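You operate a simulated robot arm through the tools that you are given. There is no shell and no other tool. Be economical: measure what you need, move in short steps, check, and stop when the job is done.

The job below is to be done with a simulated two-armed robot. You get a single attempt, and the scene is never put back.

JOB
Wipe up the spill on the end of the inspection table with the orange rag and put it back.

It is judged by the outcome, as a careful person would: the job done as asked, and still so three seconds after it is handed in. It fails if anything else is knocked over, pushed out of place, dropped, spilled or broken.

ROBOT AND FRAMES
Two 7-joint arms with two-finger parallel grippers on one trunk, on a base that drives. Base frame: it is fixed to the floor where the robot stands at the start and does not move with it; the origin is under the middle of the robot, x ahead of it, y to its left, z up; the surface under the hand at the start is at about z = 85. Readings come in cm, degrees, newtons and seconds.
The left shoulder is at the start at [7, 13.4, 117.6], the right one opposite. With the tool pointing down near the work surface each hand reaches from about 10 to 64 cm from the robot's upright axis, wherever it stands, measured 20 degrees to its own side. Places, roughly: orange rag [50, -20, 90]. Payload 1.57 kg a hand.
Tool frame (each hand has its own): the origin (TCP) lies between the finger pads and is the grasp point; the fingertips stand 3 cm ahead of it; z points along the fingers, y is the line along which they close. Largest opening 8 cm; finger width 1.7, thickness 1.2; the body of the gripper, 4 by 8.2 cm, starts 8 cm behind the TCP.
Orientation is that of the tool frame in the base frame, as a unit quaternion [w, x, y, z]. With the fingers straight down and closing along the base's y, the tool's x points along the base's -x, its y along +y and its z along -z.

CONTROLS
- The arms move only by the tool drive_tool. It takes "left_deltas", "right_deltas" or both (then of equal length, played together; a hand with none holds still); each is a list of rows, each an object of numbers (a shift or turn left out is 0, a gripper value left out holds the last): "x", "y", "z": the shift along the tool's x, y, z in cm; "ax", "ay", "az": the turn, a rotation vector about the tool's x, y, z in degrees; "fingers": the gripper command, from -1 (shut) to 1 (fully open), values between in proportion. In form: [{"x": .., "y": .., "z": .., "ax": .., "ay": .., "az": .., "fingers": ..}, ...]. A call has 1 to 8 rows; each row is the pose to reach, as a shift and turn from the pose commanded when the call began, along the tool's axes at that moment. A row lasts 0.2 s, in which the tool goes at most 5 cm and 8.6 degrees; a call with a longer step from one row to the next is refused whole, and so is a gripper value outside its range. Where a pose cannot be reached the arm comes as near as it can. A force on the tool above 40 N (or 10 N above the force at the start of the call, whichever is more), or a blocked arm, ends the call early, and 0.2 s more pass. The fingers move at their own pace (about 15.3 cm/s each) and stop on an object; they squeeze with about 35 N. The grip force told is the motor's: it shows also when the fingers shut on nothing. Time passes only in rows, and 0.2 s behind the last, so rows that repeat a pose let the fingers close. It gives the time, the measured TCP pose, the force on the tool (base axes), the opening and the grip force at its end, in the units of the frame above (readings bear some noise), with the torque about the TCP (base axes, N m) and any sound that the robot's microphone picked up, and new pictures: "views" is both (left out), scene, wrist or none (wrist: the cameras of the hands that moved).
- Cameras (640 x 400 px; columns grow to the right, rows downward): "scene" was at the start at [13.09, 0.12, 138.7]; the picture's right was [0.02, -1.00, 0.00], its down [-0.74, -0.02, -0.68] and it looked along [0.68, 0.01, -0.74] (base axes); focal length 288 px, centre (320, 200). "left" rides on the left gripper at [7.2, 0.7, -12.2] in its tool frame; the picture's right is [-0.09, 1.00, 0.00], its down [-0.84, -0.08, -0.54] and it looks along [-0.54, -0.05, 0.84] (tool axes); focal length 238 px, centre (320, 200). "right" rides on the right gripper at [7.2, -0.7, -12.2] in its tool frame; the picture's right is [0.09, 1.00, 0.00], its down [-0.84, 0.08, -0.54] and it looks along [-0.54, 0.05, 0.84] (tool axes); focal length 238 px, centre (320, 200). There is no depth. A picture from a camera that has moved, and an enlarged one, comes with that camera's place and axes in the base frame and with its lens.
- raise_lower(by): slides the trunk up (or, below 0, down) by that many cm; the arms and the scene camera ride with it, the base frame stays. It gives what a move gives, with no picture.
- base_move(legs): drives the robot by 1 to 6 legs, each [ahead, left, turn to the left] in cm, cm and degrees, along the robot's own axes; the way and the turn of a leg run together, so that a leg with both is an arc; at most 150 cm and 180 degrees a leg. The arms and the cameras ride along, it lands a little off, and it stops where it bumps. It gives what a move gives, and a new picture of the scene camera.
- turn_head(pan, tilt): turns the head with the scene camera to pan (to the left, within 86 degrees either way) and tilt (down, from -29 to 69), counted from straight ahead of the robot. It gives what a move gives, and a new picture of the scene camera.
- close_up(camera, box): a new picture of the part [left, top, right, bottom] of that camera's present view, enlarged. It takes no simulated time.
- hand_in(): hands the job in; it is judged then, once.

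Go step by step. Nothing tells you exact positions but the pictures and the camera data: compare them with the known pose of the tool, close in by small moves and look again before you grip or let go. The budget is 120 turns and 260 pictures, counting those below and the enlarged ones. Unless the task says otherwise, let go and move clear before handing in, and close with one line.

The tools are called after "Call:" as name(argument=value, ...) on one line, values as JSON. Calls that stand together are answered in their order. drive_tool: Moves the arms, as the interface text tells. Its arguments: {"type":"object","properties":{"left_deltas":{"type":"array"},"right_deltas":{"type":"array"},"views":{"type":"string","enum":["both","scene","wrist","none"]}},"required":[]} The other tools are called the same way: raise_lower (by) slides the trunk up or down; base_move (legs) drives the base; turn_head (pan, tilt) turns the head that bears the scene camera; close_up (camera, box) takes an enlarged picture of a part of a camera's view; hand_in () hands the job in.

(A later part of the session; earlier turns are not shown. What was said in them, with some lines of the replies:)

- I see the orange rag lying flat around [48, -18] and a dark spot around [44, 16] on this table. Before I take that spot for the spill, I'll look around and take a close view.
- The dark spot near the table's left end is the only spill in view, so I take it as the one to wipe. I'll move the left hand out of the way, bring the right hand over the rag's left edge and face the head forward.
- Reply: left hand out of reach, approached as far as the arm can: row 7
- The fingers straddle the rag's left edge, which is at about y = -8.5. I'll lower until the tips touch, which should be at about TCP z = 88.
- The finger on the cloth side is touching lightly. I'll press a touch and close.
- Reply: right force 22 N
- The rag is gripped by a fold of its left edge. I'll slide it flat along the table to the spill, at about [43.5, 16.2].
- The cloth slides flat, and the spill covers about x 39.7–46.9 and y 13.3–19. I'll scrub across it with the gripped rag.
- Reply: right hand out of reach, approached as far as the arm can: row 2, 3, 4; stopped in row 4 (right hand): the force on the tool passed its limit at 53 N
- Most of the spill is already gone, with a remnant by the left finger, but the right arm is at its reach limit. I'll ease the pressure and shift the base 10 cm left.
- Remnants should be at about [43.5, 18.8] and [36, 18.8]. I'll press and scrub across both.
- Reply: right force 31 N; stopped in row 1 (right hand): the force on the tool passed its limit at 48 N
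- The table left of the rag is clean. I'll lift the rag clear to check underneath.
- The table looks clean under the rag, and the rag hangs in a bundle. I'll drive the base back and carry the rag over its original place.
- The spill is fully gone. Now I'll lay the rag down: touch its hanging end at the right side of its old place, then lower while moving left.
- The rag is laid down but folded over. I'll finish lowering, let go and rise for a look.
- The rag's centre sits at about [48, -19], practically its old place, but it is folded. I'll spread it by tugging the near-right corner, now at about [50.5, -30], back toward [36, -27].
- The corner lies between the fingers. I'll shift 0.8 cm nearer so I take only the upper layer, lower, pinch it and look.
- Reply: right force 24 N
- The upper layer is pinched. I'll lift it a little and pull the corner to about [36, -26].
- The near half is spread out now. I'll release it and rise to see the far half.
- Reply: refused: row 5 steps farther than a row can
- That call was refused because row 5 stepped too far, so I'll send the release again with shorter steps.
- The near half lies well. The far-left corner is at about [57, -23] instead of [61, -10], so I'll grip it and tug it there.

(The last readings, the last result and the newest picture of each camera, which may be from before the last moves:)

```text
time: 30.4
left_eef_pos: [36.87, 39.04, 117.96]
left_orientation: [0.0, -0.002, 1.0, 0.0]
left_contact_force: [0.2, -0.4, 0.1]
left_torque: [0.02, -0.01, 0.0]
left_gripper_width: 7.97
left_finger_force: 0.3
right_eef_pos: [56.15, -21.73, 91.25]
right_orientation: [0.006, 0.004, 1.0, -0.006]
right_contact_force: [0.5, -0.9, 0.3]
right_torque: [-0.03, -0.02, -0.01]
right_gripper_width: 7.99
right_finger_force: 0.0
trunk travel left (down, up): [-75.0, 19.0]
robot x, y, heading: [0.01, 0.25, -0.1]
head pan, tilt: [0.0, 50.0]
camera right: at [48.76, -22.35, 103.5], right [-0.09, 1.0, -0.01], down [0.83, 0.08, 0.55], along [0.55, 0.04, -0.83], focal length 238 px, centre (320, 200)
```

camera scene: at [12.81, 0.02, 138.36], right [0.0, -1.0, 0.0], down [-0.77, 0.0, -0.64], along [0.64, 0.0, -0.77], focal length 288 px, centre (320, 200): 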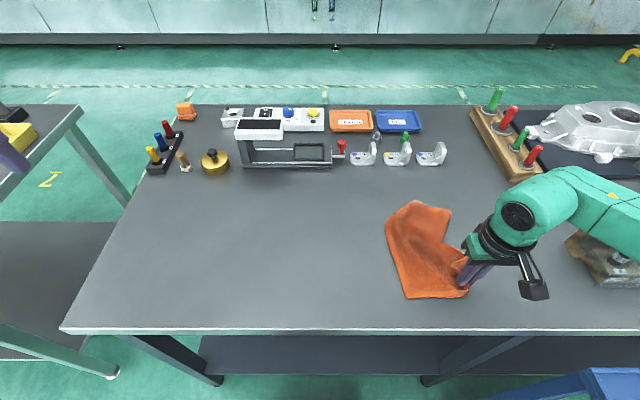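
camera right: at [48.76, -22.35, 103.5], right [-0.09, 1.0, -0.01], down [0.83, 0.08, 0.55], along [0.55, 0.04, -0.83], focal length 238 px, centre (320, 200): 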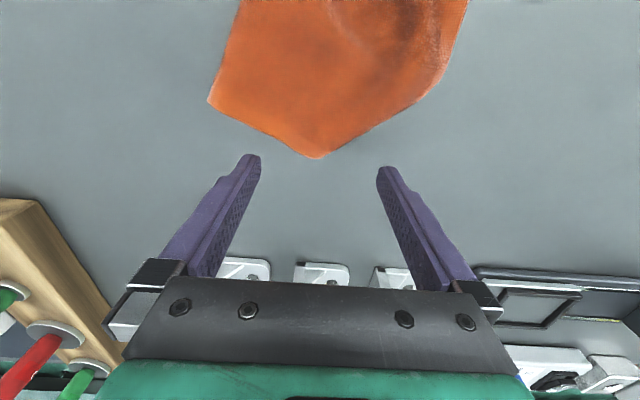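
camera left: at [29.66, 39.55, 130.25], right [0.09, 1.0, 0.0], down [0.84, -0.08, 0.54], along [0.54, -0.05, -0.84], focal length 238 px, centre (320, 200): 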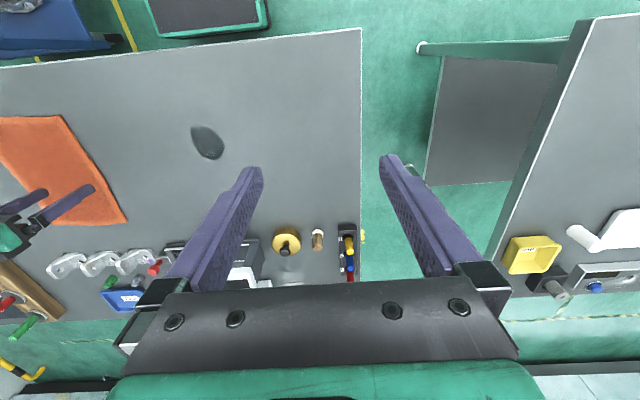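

The corner point is at about [56.6, -22]. I'll step back 1.3 cm, lower and pinch it.

Call:
drive_tool(right_deltas=[{"x": 1.3, "y": 0.5, "z": 1}, {"x": 1.3, "y": 0.5, "z": 2.4}, {"x": 1.3, "y": 0.5, "z": 3.1}, {"x": 1.3, "y": 0.5, "z": 3.2, "fingers": 0.2}, {"x": 1.3, "y": 0.5, "z": 3.2, "fingers": -0.5}, {"x": 1.3, "y": 0.5, "z": 3.1, "fingers": -1}, {"x": 1.3, "y": 0.5, "z": 3.1, "fingers": -1}], views="wrist")

```text
time: 32.0
left_eef_pos: [36.83, 38.99, 118.03]
left_orientation: [0.0, -0.002, 1.0, -0.001]
left_contact_force: [0.5, 0.4, -1.2]
left_torque: [-0.01, 0.0, 0.0]
left_gripper_width: 7.98
left_finger_force: 0.1
right_eef_pos: [54.8, -21.3, 88.36]
right_orientation: [0.005, 0.003, 1.0, -0.004]
right_contact_force: [0.1, 0.1, 3.6]
right_torque: [-0.04, -0.02, 0.02]
right_gripper_width: 0.54
right_finger_force: 25.5
trunk travel left (down, up): [-75.0, 19.0]
robot x, y, heading: [0.06, 0.38, 0.1]
head pan, tilt: [0.0, 50.0]
camera right: at [47.38, -21.85, 100.48], right [-0.09, 1.0, -0.01], down [0.83, 0.08, 0.55], along [0.55, 0.04, -0.83], focal length 238 px, centre (320, 200)
```

right: 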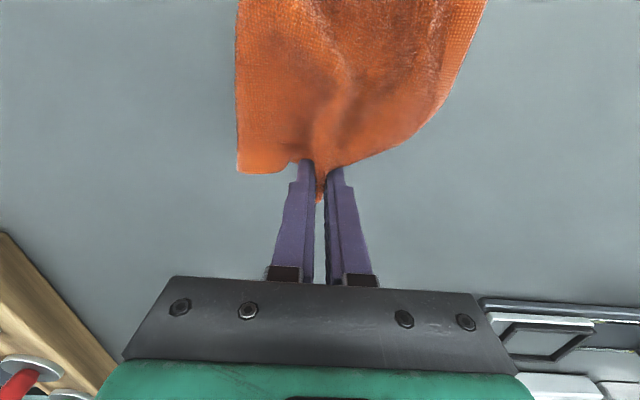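

I have it. I'll lift slightly and pull it to about [59.5, -11].

Call:
drive_tool(right_deltas=[{"z": -2.5, "y": 1}, {"x": -1, "y": 4, "z": -3}, {"x": -2.5, "y": 7, "z": -2.5}, {"x": -4.5, "y": 9.5, "z": -1.5}, {"x": -5, "y": 10.5, "z": 0}, {"x": -5, "y": 10.5, "z": 0}], views="both")

```text
time: 33.4
left_eef_pos: [36.92, 38.87, 117.87]
left_orientation: [0.0, -0.002, 1.0, 0.0]
left_contact_force: [-1.2, -0.3, 0.0]
left_torque: [0.05, 0.0, 0.01]
left_gripper_width: 8.02
left_finger_force: 0.1
right_eef_pos: [59.52, -11.29, 88.84]
right_orientation: [0.006, 0.004, 1.0, -0.004]
right_contact_force: [0.0, -0.4, 0.0]
right_torque: [0.02, -0.01, -0.04]
right_gripper_width: 0.52
right_finger_force: 25.5
right hand out of reach, approached as far as the arm can: row 5, 6
trunk travel left (down, up): [-75.0, 19.0]
robot x, y, heading: [-0.49, -0.18, -0.1]
head pan, tilt: [0.0, 50.0]
camera scene: at [12.85, -0.08, 138.34], right [0.0, -1.0, 0.0], down [-0.77, 0.0, -0.64], along [0.64, 0.0, -0.77], focal length 288 px, centre (320, 200)
camera right: at [52.2, -11.95, 101.13], right [-0.09, 1.0, -0.01], down [0.83, 0.08, 0.55], along [0.55, 0.04, -0.83], focal length 238 px, centre (320, 200)
```

scene: 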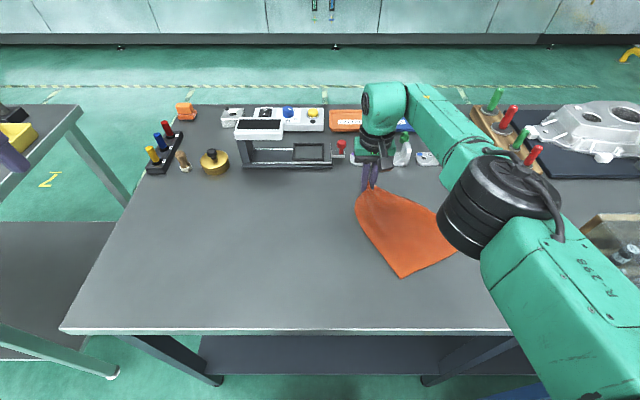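
right: 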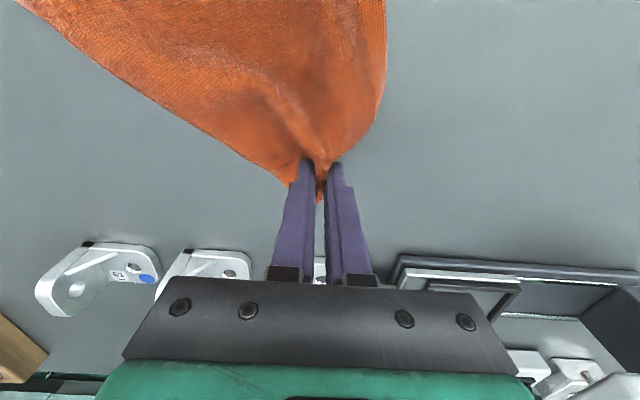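

The rag follows well and stays clear of the fixtures. I'll release, rise and look.

Call:
drive_tool(right_deltas=[{"fingers": 0}, {"fingers": 0.4}, {"z": -4}, {"z": -8}, {"z": -12, "x": 2}, {"z": -15, "x": 5, "fingers": 1}], views="both")

Call:
close_up(camera="scene", box=[330, 175, 510, 300])

```text
time: 34.8
left_eef_pos: [36.68, 38.94, 118.02]
left_orientation: [0.0, -0.002, 1.0, -0.001]
left_contact_force: [-0.2, 0.3, 0.6]
left_torque: [0.04, 0.0, -0.02]
left_gripper_width: 8.01
left_finger_force: 0.0
right_eef_pos: [54.16, -11.16, 104.08]
right_orientation: [0.006, 0.005, 1.0, -0.005]
right_contact_force: [0.1, -0.6, -0.4]
right_torque: [-0.01, -0.01, 0.01]
right_gripper_width: 8.0
right_finger_force: 0.0
trunk travel left (down, up): [-75.0, 19.0]
robot x, y, heading: [-0.13, -0.3, 0.2]
head pan, tilt: [0.0, 50.0]
camera scene: at [12.67, -0.06, 138.35], right [0.0, -1.0, 0.0], down [-0.77, 0.0, -0.64], along [0.64, 0.0, -0.77], focal length 288 px, centre (320, 200)
camera right: at [46.85, -11.72, 116.2], right [-0.08, 1.0, -0.01], down [0.83, 0.08, 0.55], along [0.55, 0.04, -0.83], focal length 238 px, centre (320, 200)
```

scene: 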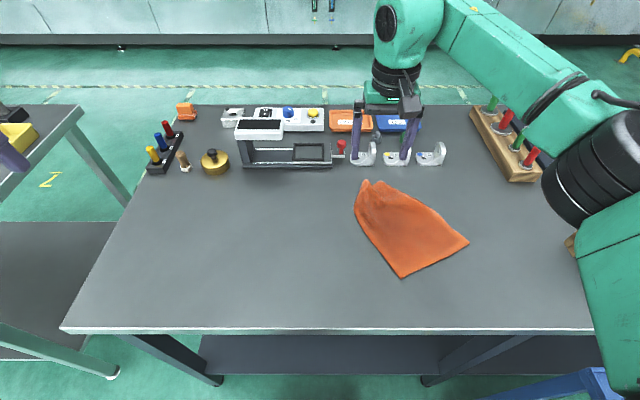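
right: 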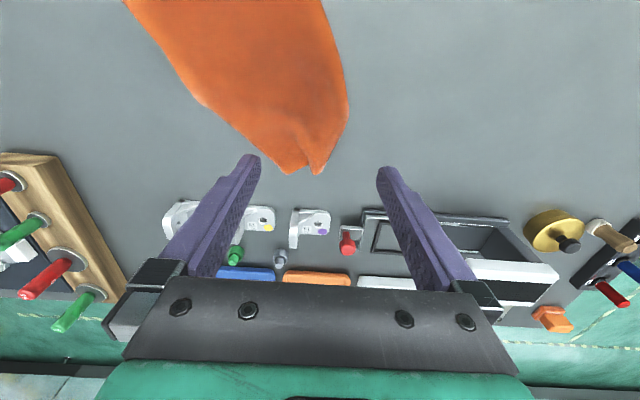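

```text
3.20 times, centred on (420, 238) of scene
camera zoom: at [12.67, -0.06, 138.35], right [0.0, -1.0, 0.0], down [-0.77, 0.0, -0.64], along [0.64, 0.0, -0.77], focal length 921 px, centre (0, 80)
```

zoom: 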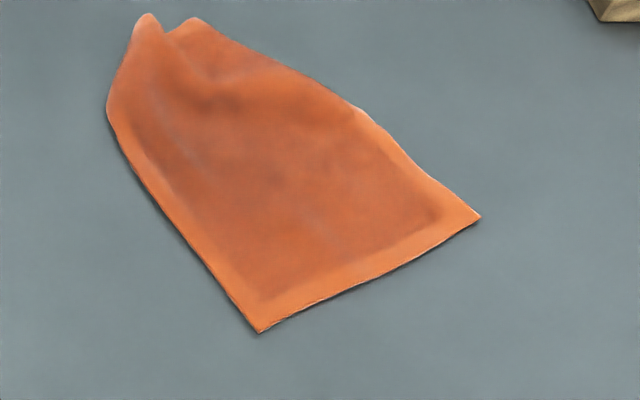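

All four corners are unfolded now. Only the far edge is gathered and the rag is a bit twisted, so I'll take the far-right corner at about [62, -16] and pull it to about [59, -26].

Call:
drive_tool(right_deltas=[{"x": -1.5, "y": -3, "z": 2}, {"x": -3, "y": -6, "z": 4}, {"x": -5, "y": -6.9, "z": 7}, {"x": -5.5, "y": -6.9, "z": 10}, {"x": -5.5, "y": -6.9, "z": 12.7}], views="wrist")

```text
time: 36.0
left_eef_pos: [36.81, 38.92, 117.97]
left_orientation: [0.0, -0.001, 1.0, 0.0]
left_contact_force: [0.0, 0.3, 0.0]
left_torque: [0.0, -0.02, 0.02]
left_gripper_width: 8.0
left_finger_force: 0.0
right_eef_pos: [59.63, -18.03, 91.18]
right_orientation: [0.007, 0.005, 1.0, -0.005]
right_contact_force: [0.3, 0.4, -0.7]
right_torque: [-0.01, 0.03, -0.01]
right_gripper_width: 8.0
right_finger_force: 0.1
trunk travel left (down, up): [-75.0, 19.0]
robot x, y, heading: [0.02, -0.03, 0.1]
head pan, tilt: [0.0, 50.0]
camera right: at [52.35, -18.74, 103.45], right [-0.08, 1.0, -0.01], down [0.83, 0.08, 0.55], along [0.55, 0.04, -0.83], focal length 238 px, centre (320, 200)
```

right: 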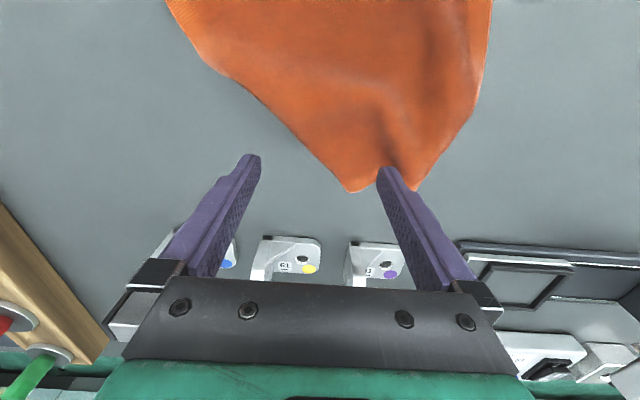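

The corner is between the fingers. I'll lower, pinch it and pull it right.

Call:
drive_tool(right_deltas=[{"z": 1.5}, {"z": 2.6}, {"z": 2.9, "fingers": 0.2}, {"z": 2.9, "fingers": -0.5}, {"z": 2.9, "fingers": -1}, {"z": 2.9, "fingers": -1}], views="wrist")

Call:
drive_tool(right_deltas=[{"z": -2, "y": -1}, {"z": -2.5, "y": -4}, {"z": -2, "y": -7, "x": 0.5}, {"z": -1, "y": -9, "x": 0.5}, {"z": 0, "y": -9.5, "x": 0.5}], views="scene")

```text
time: 37.4
left_eef_pos: [36.71, 39.04, 118.0]
left_orientation: [-0.001, -0.003, 1.0, -0.001]
left_contact_force: [0.3, -0.5, -0.7]
left_torque: [-0.02, -0.01, 0.0]
left_gripper_width: 7.99
left_finger_force: 0.1
right_eef_pos: [59.35, -18.1, 88.57]
right_orientation: [0.007, 0.003, 1.0, -0.006]
right_contact_force: [-0.1, 0.0, 4.0]
right_torque: [-0.04, 0.01, 0.03]
right_gripper_width: 0.46
right_finger_force: 25.5
right hand out of reach, approached as far as the arm can: row 1, 2, 3, 4, 5, 6
trunk travel left (down, up): [-75.0, 19.0]
robot x, y, heading: [0.41, 0.27, -0.0]
head pan, tilt: [0.0, 50.0]
camera right: at [51.95, -18.64, 100.75], right [-0.08, 1.0, -0.01], down [0.83, 0.08, 0.55], along [0.55, 0.04, -0.83], focal length 238 px, centre (320, 200)
```

right: 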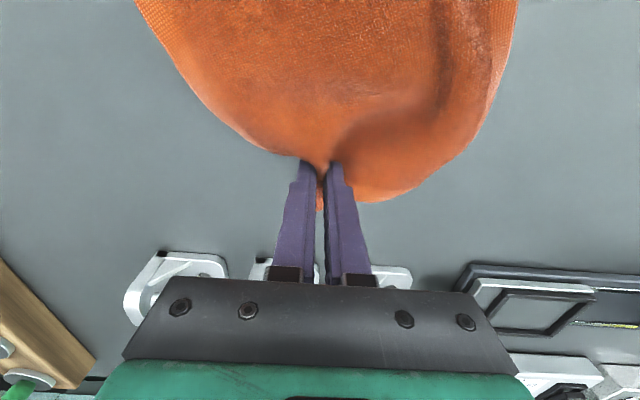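

```text
time: 38.6
left_eef_pos: [36.44, 38.6, 118.08]
left_orientation: [0.001, -0.002, 1.0, 0.002]
left_contact_force: [-0.6, -1.0, 1.4]
left_torque: [0.04, -0.04, 0.01]
left_gripper_width: 8.01
left_finger_force: 0.1
right_eef_pos: [56.2, -26.6, 91.17]
right_orientation: [0.006, 0.004, 1.0, -0.002]
right_contact_force: [0.7, 0.5, 0.2]
right_torque: [0.06, -0.04, 0.02]
right_gripper_width: 0.48
right_finger_force: 24.9
right hand out of reach, approached as far as the arm can: row 2, 3, 4, 5
trunk travel left (down, up): [-75.0, 19.0]
robot x, y, heading: [0.02, 0.28, 0.2]
head pan, tilt: [0.0, 50.0]
camera scene: at [12.65, -0.43, 138.36], right [0.0, -1.0, 0.0], down [-0.77, 0.0, -0.64], along [0.64, 0.0, -0.77], focal length 288 px, centre (320, 200)
```

scene: 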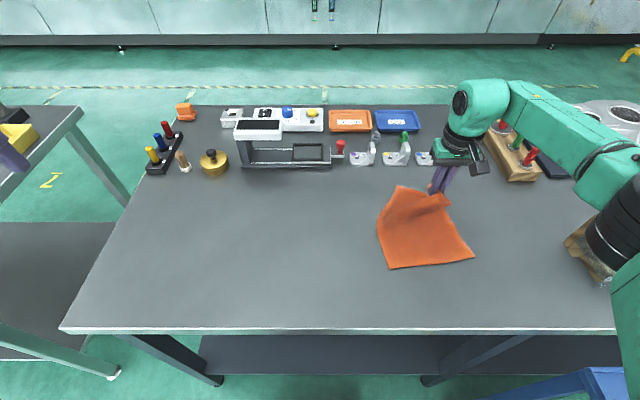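

The rag is squared up well. I'll lower, release and check.

Call:
drive_tool(right_deltas=[{"z": 1.5, "x": 0.5}, {"z": 2.3, "x": 0.5}, {"z": 2.3, "x": 0.5, "fingers": 0}, {"z": 1.5, "x": 0.5, "fingers": 0.4}, {"z": -3, "x": 0.5}, {"z": -7, "x": 0.5}, {"z": -11, "x": 0.5}, {"z": -15, "x": 0.5}], views="scene")

Call:
close_up(camera="scene", box=[330, 175, 510, 300])

```text
time: 40.4
left_eef_pos: [36.64, 39.05, 117.91]
left_orientation: [-0.001, -0.002, 1.0, -0.001]
left_contact_force: [0.2, 0.6, -0.6]
left_torque: [0.01, -0.01, 0.02]
left_gripper_width: 7.99
left_finger_force: 0.2
right_eef_pos: [55.36, -26.02, 106.16]
right_orientation: [0.005, 0.004, 1.0, -0.004]
right_contact_force: [-1.4, 0.2, 0.2]
right_torque: [-0.01, 0.0, -0.03]
right_gripper_width: 5.63
right_finger_force: 0.0
trunk travel left (down, up): [-75.0, 19.0]
robot x, y, heading: [-0.19, 0.16, -0.2]
head pan, tilt: [0.0, 50.0]
camera scene: at [12.77, 0.1, 138.34], right [0.0, -1.0, 0.0], down [-0.77, 0.0, -0.64], along [0.64, 0.0, -0.77], focal length 288 px, centre (320, 200)
```

scene: 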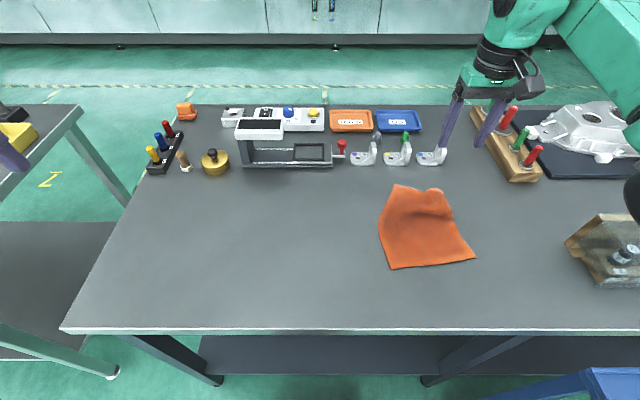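

```text
3.20 times, centred on (420, 238) of scene
camera zoom: at [12.77, 0.1, 138.34], right [0.0, -1.0, 0.0], down [-0.77, 0.0, -0.64], along [0.64, 0.0, -0.77], focal length 921 px, centre (0, 80)
```

zoom: 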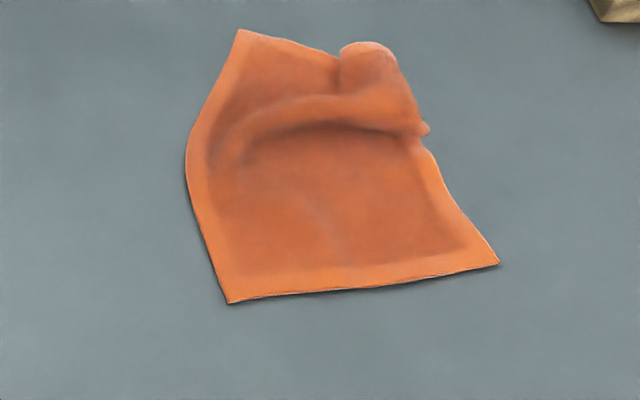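

The rag is nearly flat, with its centre about 4 cm right of and beyond the original. One tug on the near-left corner, now at [39, -14], should shift it back and flatten the ridge.

Call:
drive_tool(right_deltas=[{"x": 3, "y": 2, "z": 1, "fingers": 1}, {"x": 6.5, "y": 4.5, "z": 2}, {"x": 10, "y": 7, "z": 4}, {"x": 13, "y": 9.5, "z": 6}, {"x": 15.1, "y": 11, "z": 9}, {"x": 15.1, "y": 11, "z": 12}, {"x": 15.1, "y": 11, "z": 15}], views="wrist")

```text
time: 42.0
left_eef_pos: [36.81, 38.97, 117.95]
left_orientation: [0.0, -0.002, 1.0, -0.001]
left_contact_force: [0.3, 0.9, -0.5]
left_torque: [0.02, -0.01, -0.02]
left_gripper_width: 7.98
left_finger_force: 0.1
right_eef_pos: [40.83, -15.09, 90.85]
right_orientation: [0.006, 0.003, 1.0, -0.004]
right_contact_force: [-0.8, -0.9, -1.1]
right_torque: [0.02, 0.03, -0.01]
right_gripper_width: 7.98
right_finger_force: 0.2
trunk travel left (down, up): [-75.0, 19.0]
robot x, y, heading: [0.02, 0.03, -0.2]
head pan, tilt: [0.0, 50.0]
camera right: at [33.44, -15.76, 102.96], right [-0.09, 1.0, -0.01], down [0.83, 0.08, 0.55], along [0.55, 0.04, -0.83], focal length 238 px, centre (320, 200)
```

right: 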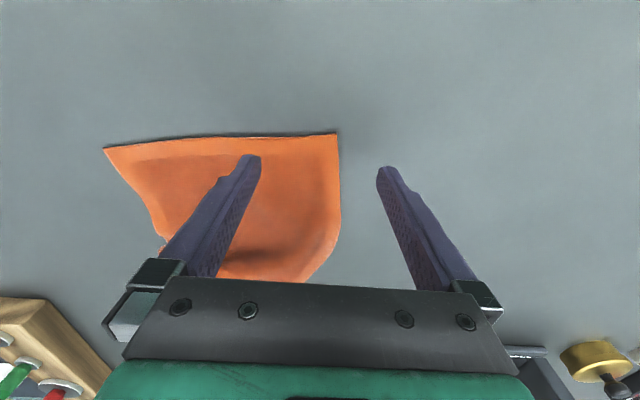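

The near-left corner is well placed between the fingers. I'll pinch it and pull it toward the original corner.

Call:
drive_tool(right_deltas=[{"z": 1.5}, {"z": 2.5}, {"z": 2.7, "fingers": 0.2}, {"z": 2.7, "fingers": -0.5}, {"z": 2.6, "fingers": -1}, {"z": 2.6, "fingers": -1}], views="none")

Call:
drive_tool(right_deltas=[{"z": -0.8, "x": 1, "y": 1.5}, {"z": -0.8, "x": 2.5, "y": 3.5}, {"z": -0.5, "x": 3.8, "y": 5.5}, {"z": 0, "x": 4, "y": 5.5}], views="scene")

```text
time: 43.4
left_eef_pos: [36.65, 39.06, 117.9]
left_orientation: [0.0, -0.003, 1.0, -0.001]
left_contact_force: [0.8, -0.6, 0.2]
left_torque: [-0.01, -0.03, 0.01]
left_gripper_width: 8.01
left_finger_force: 0.1
right_eef_pos: [40.66, -15.15, 88.29]
right_orientation: [0.006, 0.003, 1.0, -0.004]
right_contact_force: [-0.2, -3.9, 10.0]
right_torque: [-0.17, -0.01, 0.04]
right_gripper_width: 0.69
right_finger_force: 26.9
trunk travel left (down, up): [-75.0, 19.0]
robot x, y, heading: [0.11, -0.11, -0.0]
head pan, tilt: [0.0, 50.0]
```

```text
time: 44.4
left_eef_pos: [36.66, 38.91, 118.06]
left_orientation: [0.0, -0.002, 1.0, -0.001]
left_contact_force: [1.0, -0.4, -0.3]
left_torque: [0.03, -0.01, 0.02]
left_gripper_width: 8.01
left_finger_force: 0.0
right_eef_pos: [36.96, -9.69, 88.28]
right_orientation: [0.008, 0.004, 1.0, -0.005]
right_contact_force: [4.0, -1.0, 12.8]
right_torque: [-0.08, -0.14, 0.04]
right_gripper_width: 0.55
right_finger_force: 25.8
trunk travel left (down, up): [-75.0, 19.0]
robot x, y, heading: [0.21, 0.33, -0.2]
head pan, tilt: [0.0, 50.0]
camera scene: at [12.74, -0.02, 138.38], right [0.0, -1.0, 0.0], down [-0.77, 0.0, -0.64], along [0.64, 0.0, -0.77], focal length 288 px, centre (320, 200)
```

scene: 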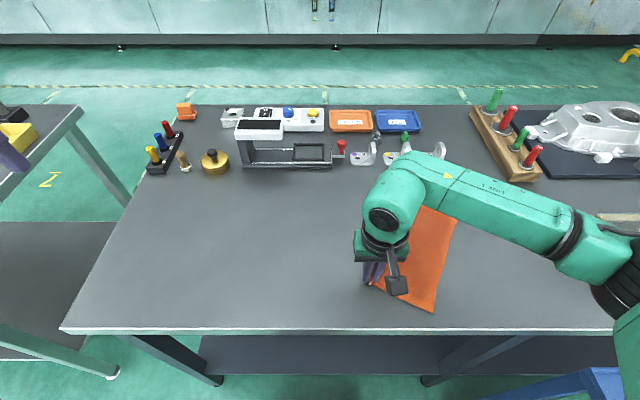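

Now I'll release, rise and swing the right hand back toward its starting pose for a clear look.

Call:
drive_tool(right_deltas=[{"fingers": 0}, {"fingers": 0.4}, {"z": -4}, {"z": -8}, {"z": -12}, {"z": -16}, {"z": -20}, {"z": -22, "x": -4, "fingers": 1}], views="none")

Call:
drive_tool(right_deltas=[{"x": -2, "y": -4}, {"x": -4, "y": -8}, {"x": -6, "y": -11}, {"x": -6, "y": -11}], views="both")

```text
time: 46.2
left_eef_pos: [36.99, 39.05, 117.9]
left_orientation: [-0.001, -0.002, 1.0, -0.001]
left_contact_force: [-0.5, 0.5, 0.1]
left_torque: [-0.04, 0.05, 0.01]
left_gripper_width: 7.97
left_finger_force: 0.0
right_eef_pos: [40.78, -9.53, 110.13]
right_orientation: [0.005, 0.004, 1.0, -0.005]
right_contact_force: [0.2, -0.5, 0.2]
right_torque: [0.03, 0.03, 0.01]
right_gripper_width: 8.04
right_finger_force: 0.0
trunk travel left (down, up): [-75.0, 19.0]
robot x, y, heading: [-0.2, -0.06, -0.1]
head pan, tilt: [0.0, 50.0]
```

```text
time: 47.2
left_eef_pos: [36.8, 38.96, 117.93]
left_orientation: [0.0, -0.002, 1.0, -0.001]
left_contact_force: [0.2, -0.2, 0.4]
left_torque: [0.01, 0.02, 0.01]
left_gripper_width: 8.01
left_finger_force: 0.0
right_eef_pos: [46.53, -20.52, 110.4]
right_orientation: [0.006, 0.003, 1.0, -0.005]
right_contact_force: [-0.3, 0.5, -1.2]
right_torque: [-0.03, 0.0, 0.05]
right_gripper_width: 7.99
right_finger_force: 0.0
trunk travel left (down, up): [-75.0, 19.0]
robot x, y, heading: [-0.11, -0.15, 0.3]
head pan, tilt: [0.0, 50.0]
camera scene: at [12.83, 0.04, 138.34], right [0.0, -1.0, 0.0], down [-0.77, 0.0, -0.64], along [0.64, 0.0, -0.77], focal length 288 px, centre (320, 200)
camera right: at [39.18, -21.06, 122.5], right [-0.09, 1.0, -0.01], down [0.83, 0.08, 0.55], along [0.55, 0.04, -0.83], focal length 238 px, centre (320, 200)
```

scene: 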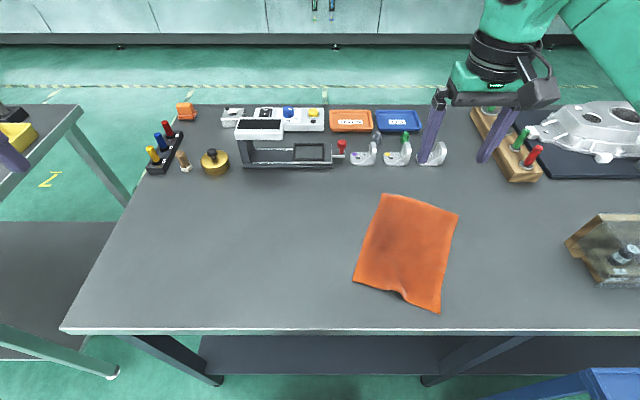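
right: 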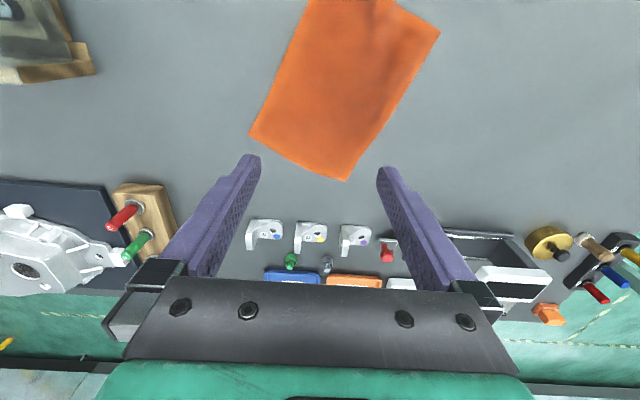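

The rag lies flat on its original spot and everything else looks undisturbed. I'll take one last look for leftover streaks.

Call:
close_up(camera="scene", box=[120, 170, 480, 330])

```text
1.78 times, centred on (300, 250) of scene
camera zoom: at [12.83, 0.04, 138.34], right [0.0, -1.0, 0.0], down [-0.77, 0.0, -0.64], along [0.64, 0.0, -0.77], focal length 512 px, centre (356, 111)
```

zoom: 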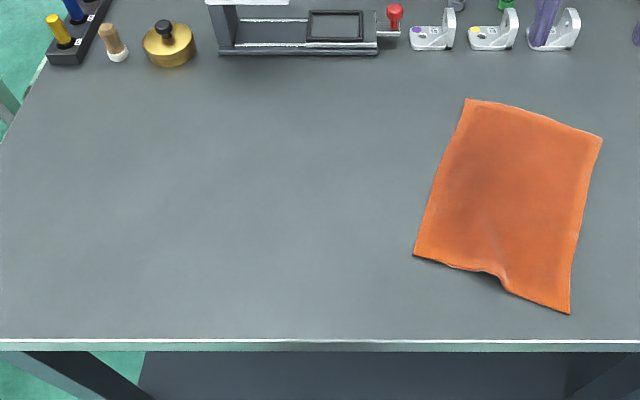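

The table is clean, the rag is back flat in its place and both hands are clear, so I'm handing in.

Call:
hand_in()

```text
The job is handed in.
```

The spill is wiped up with no streaks left, and the orange rag is back in its original spot, lying flat but turned slightly; nothing else was disturbed.
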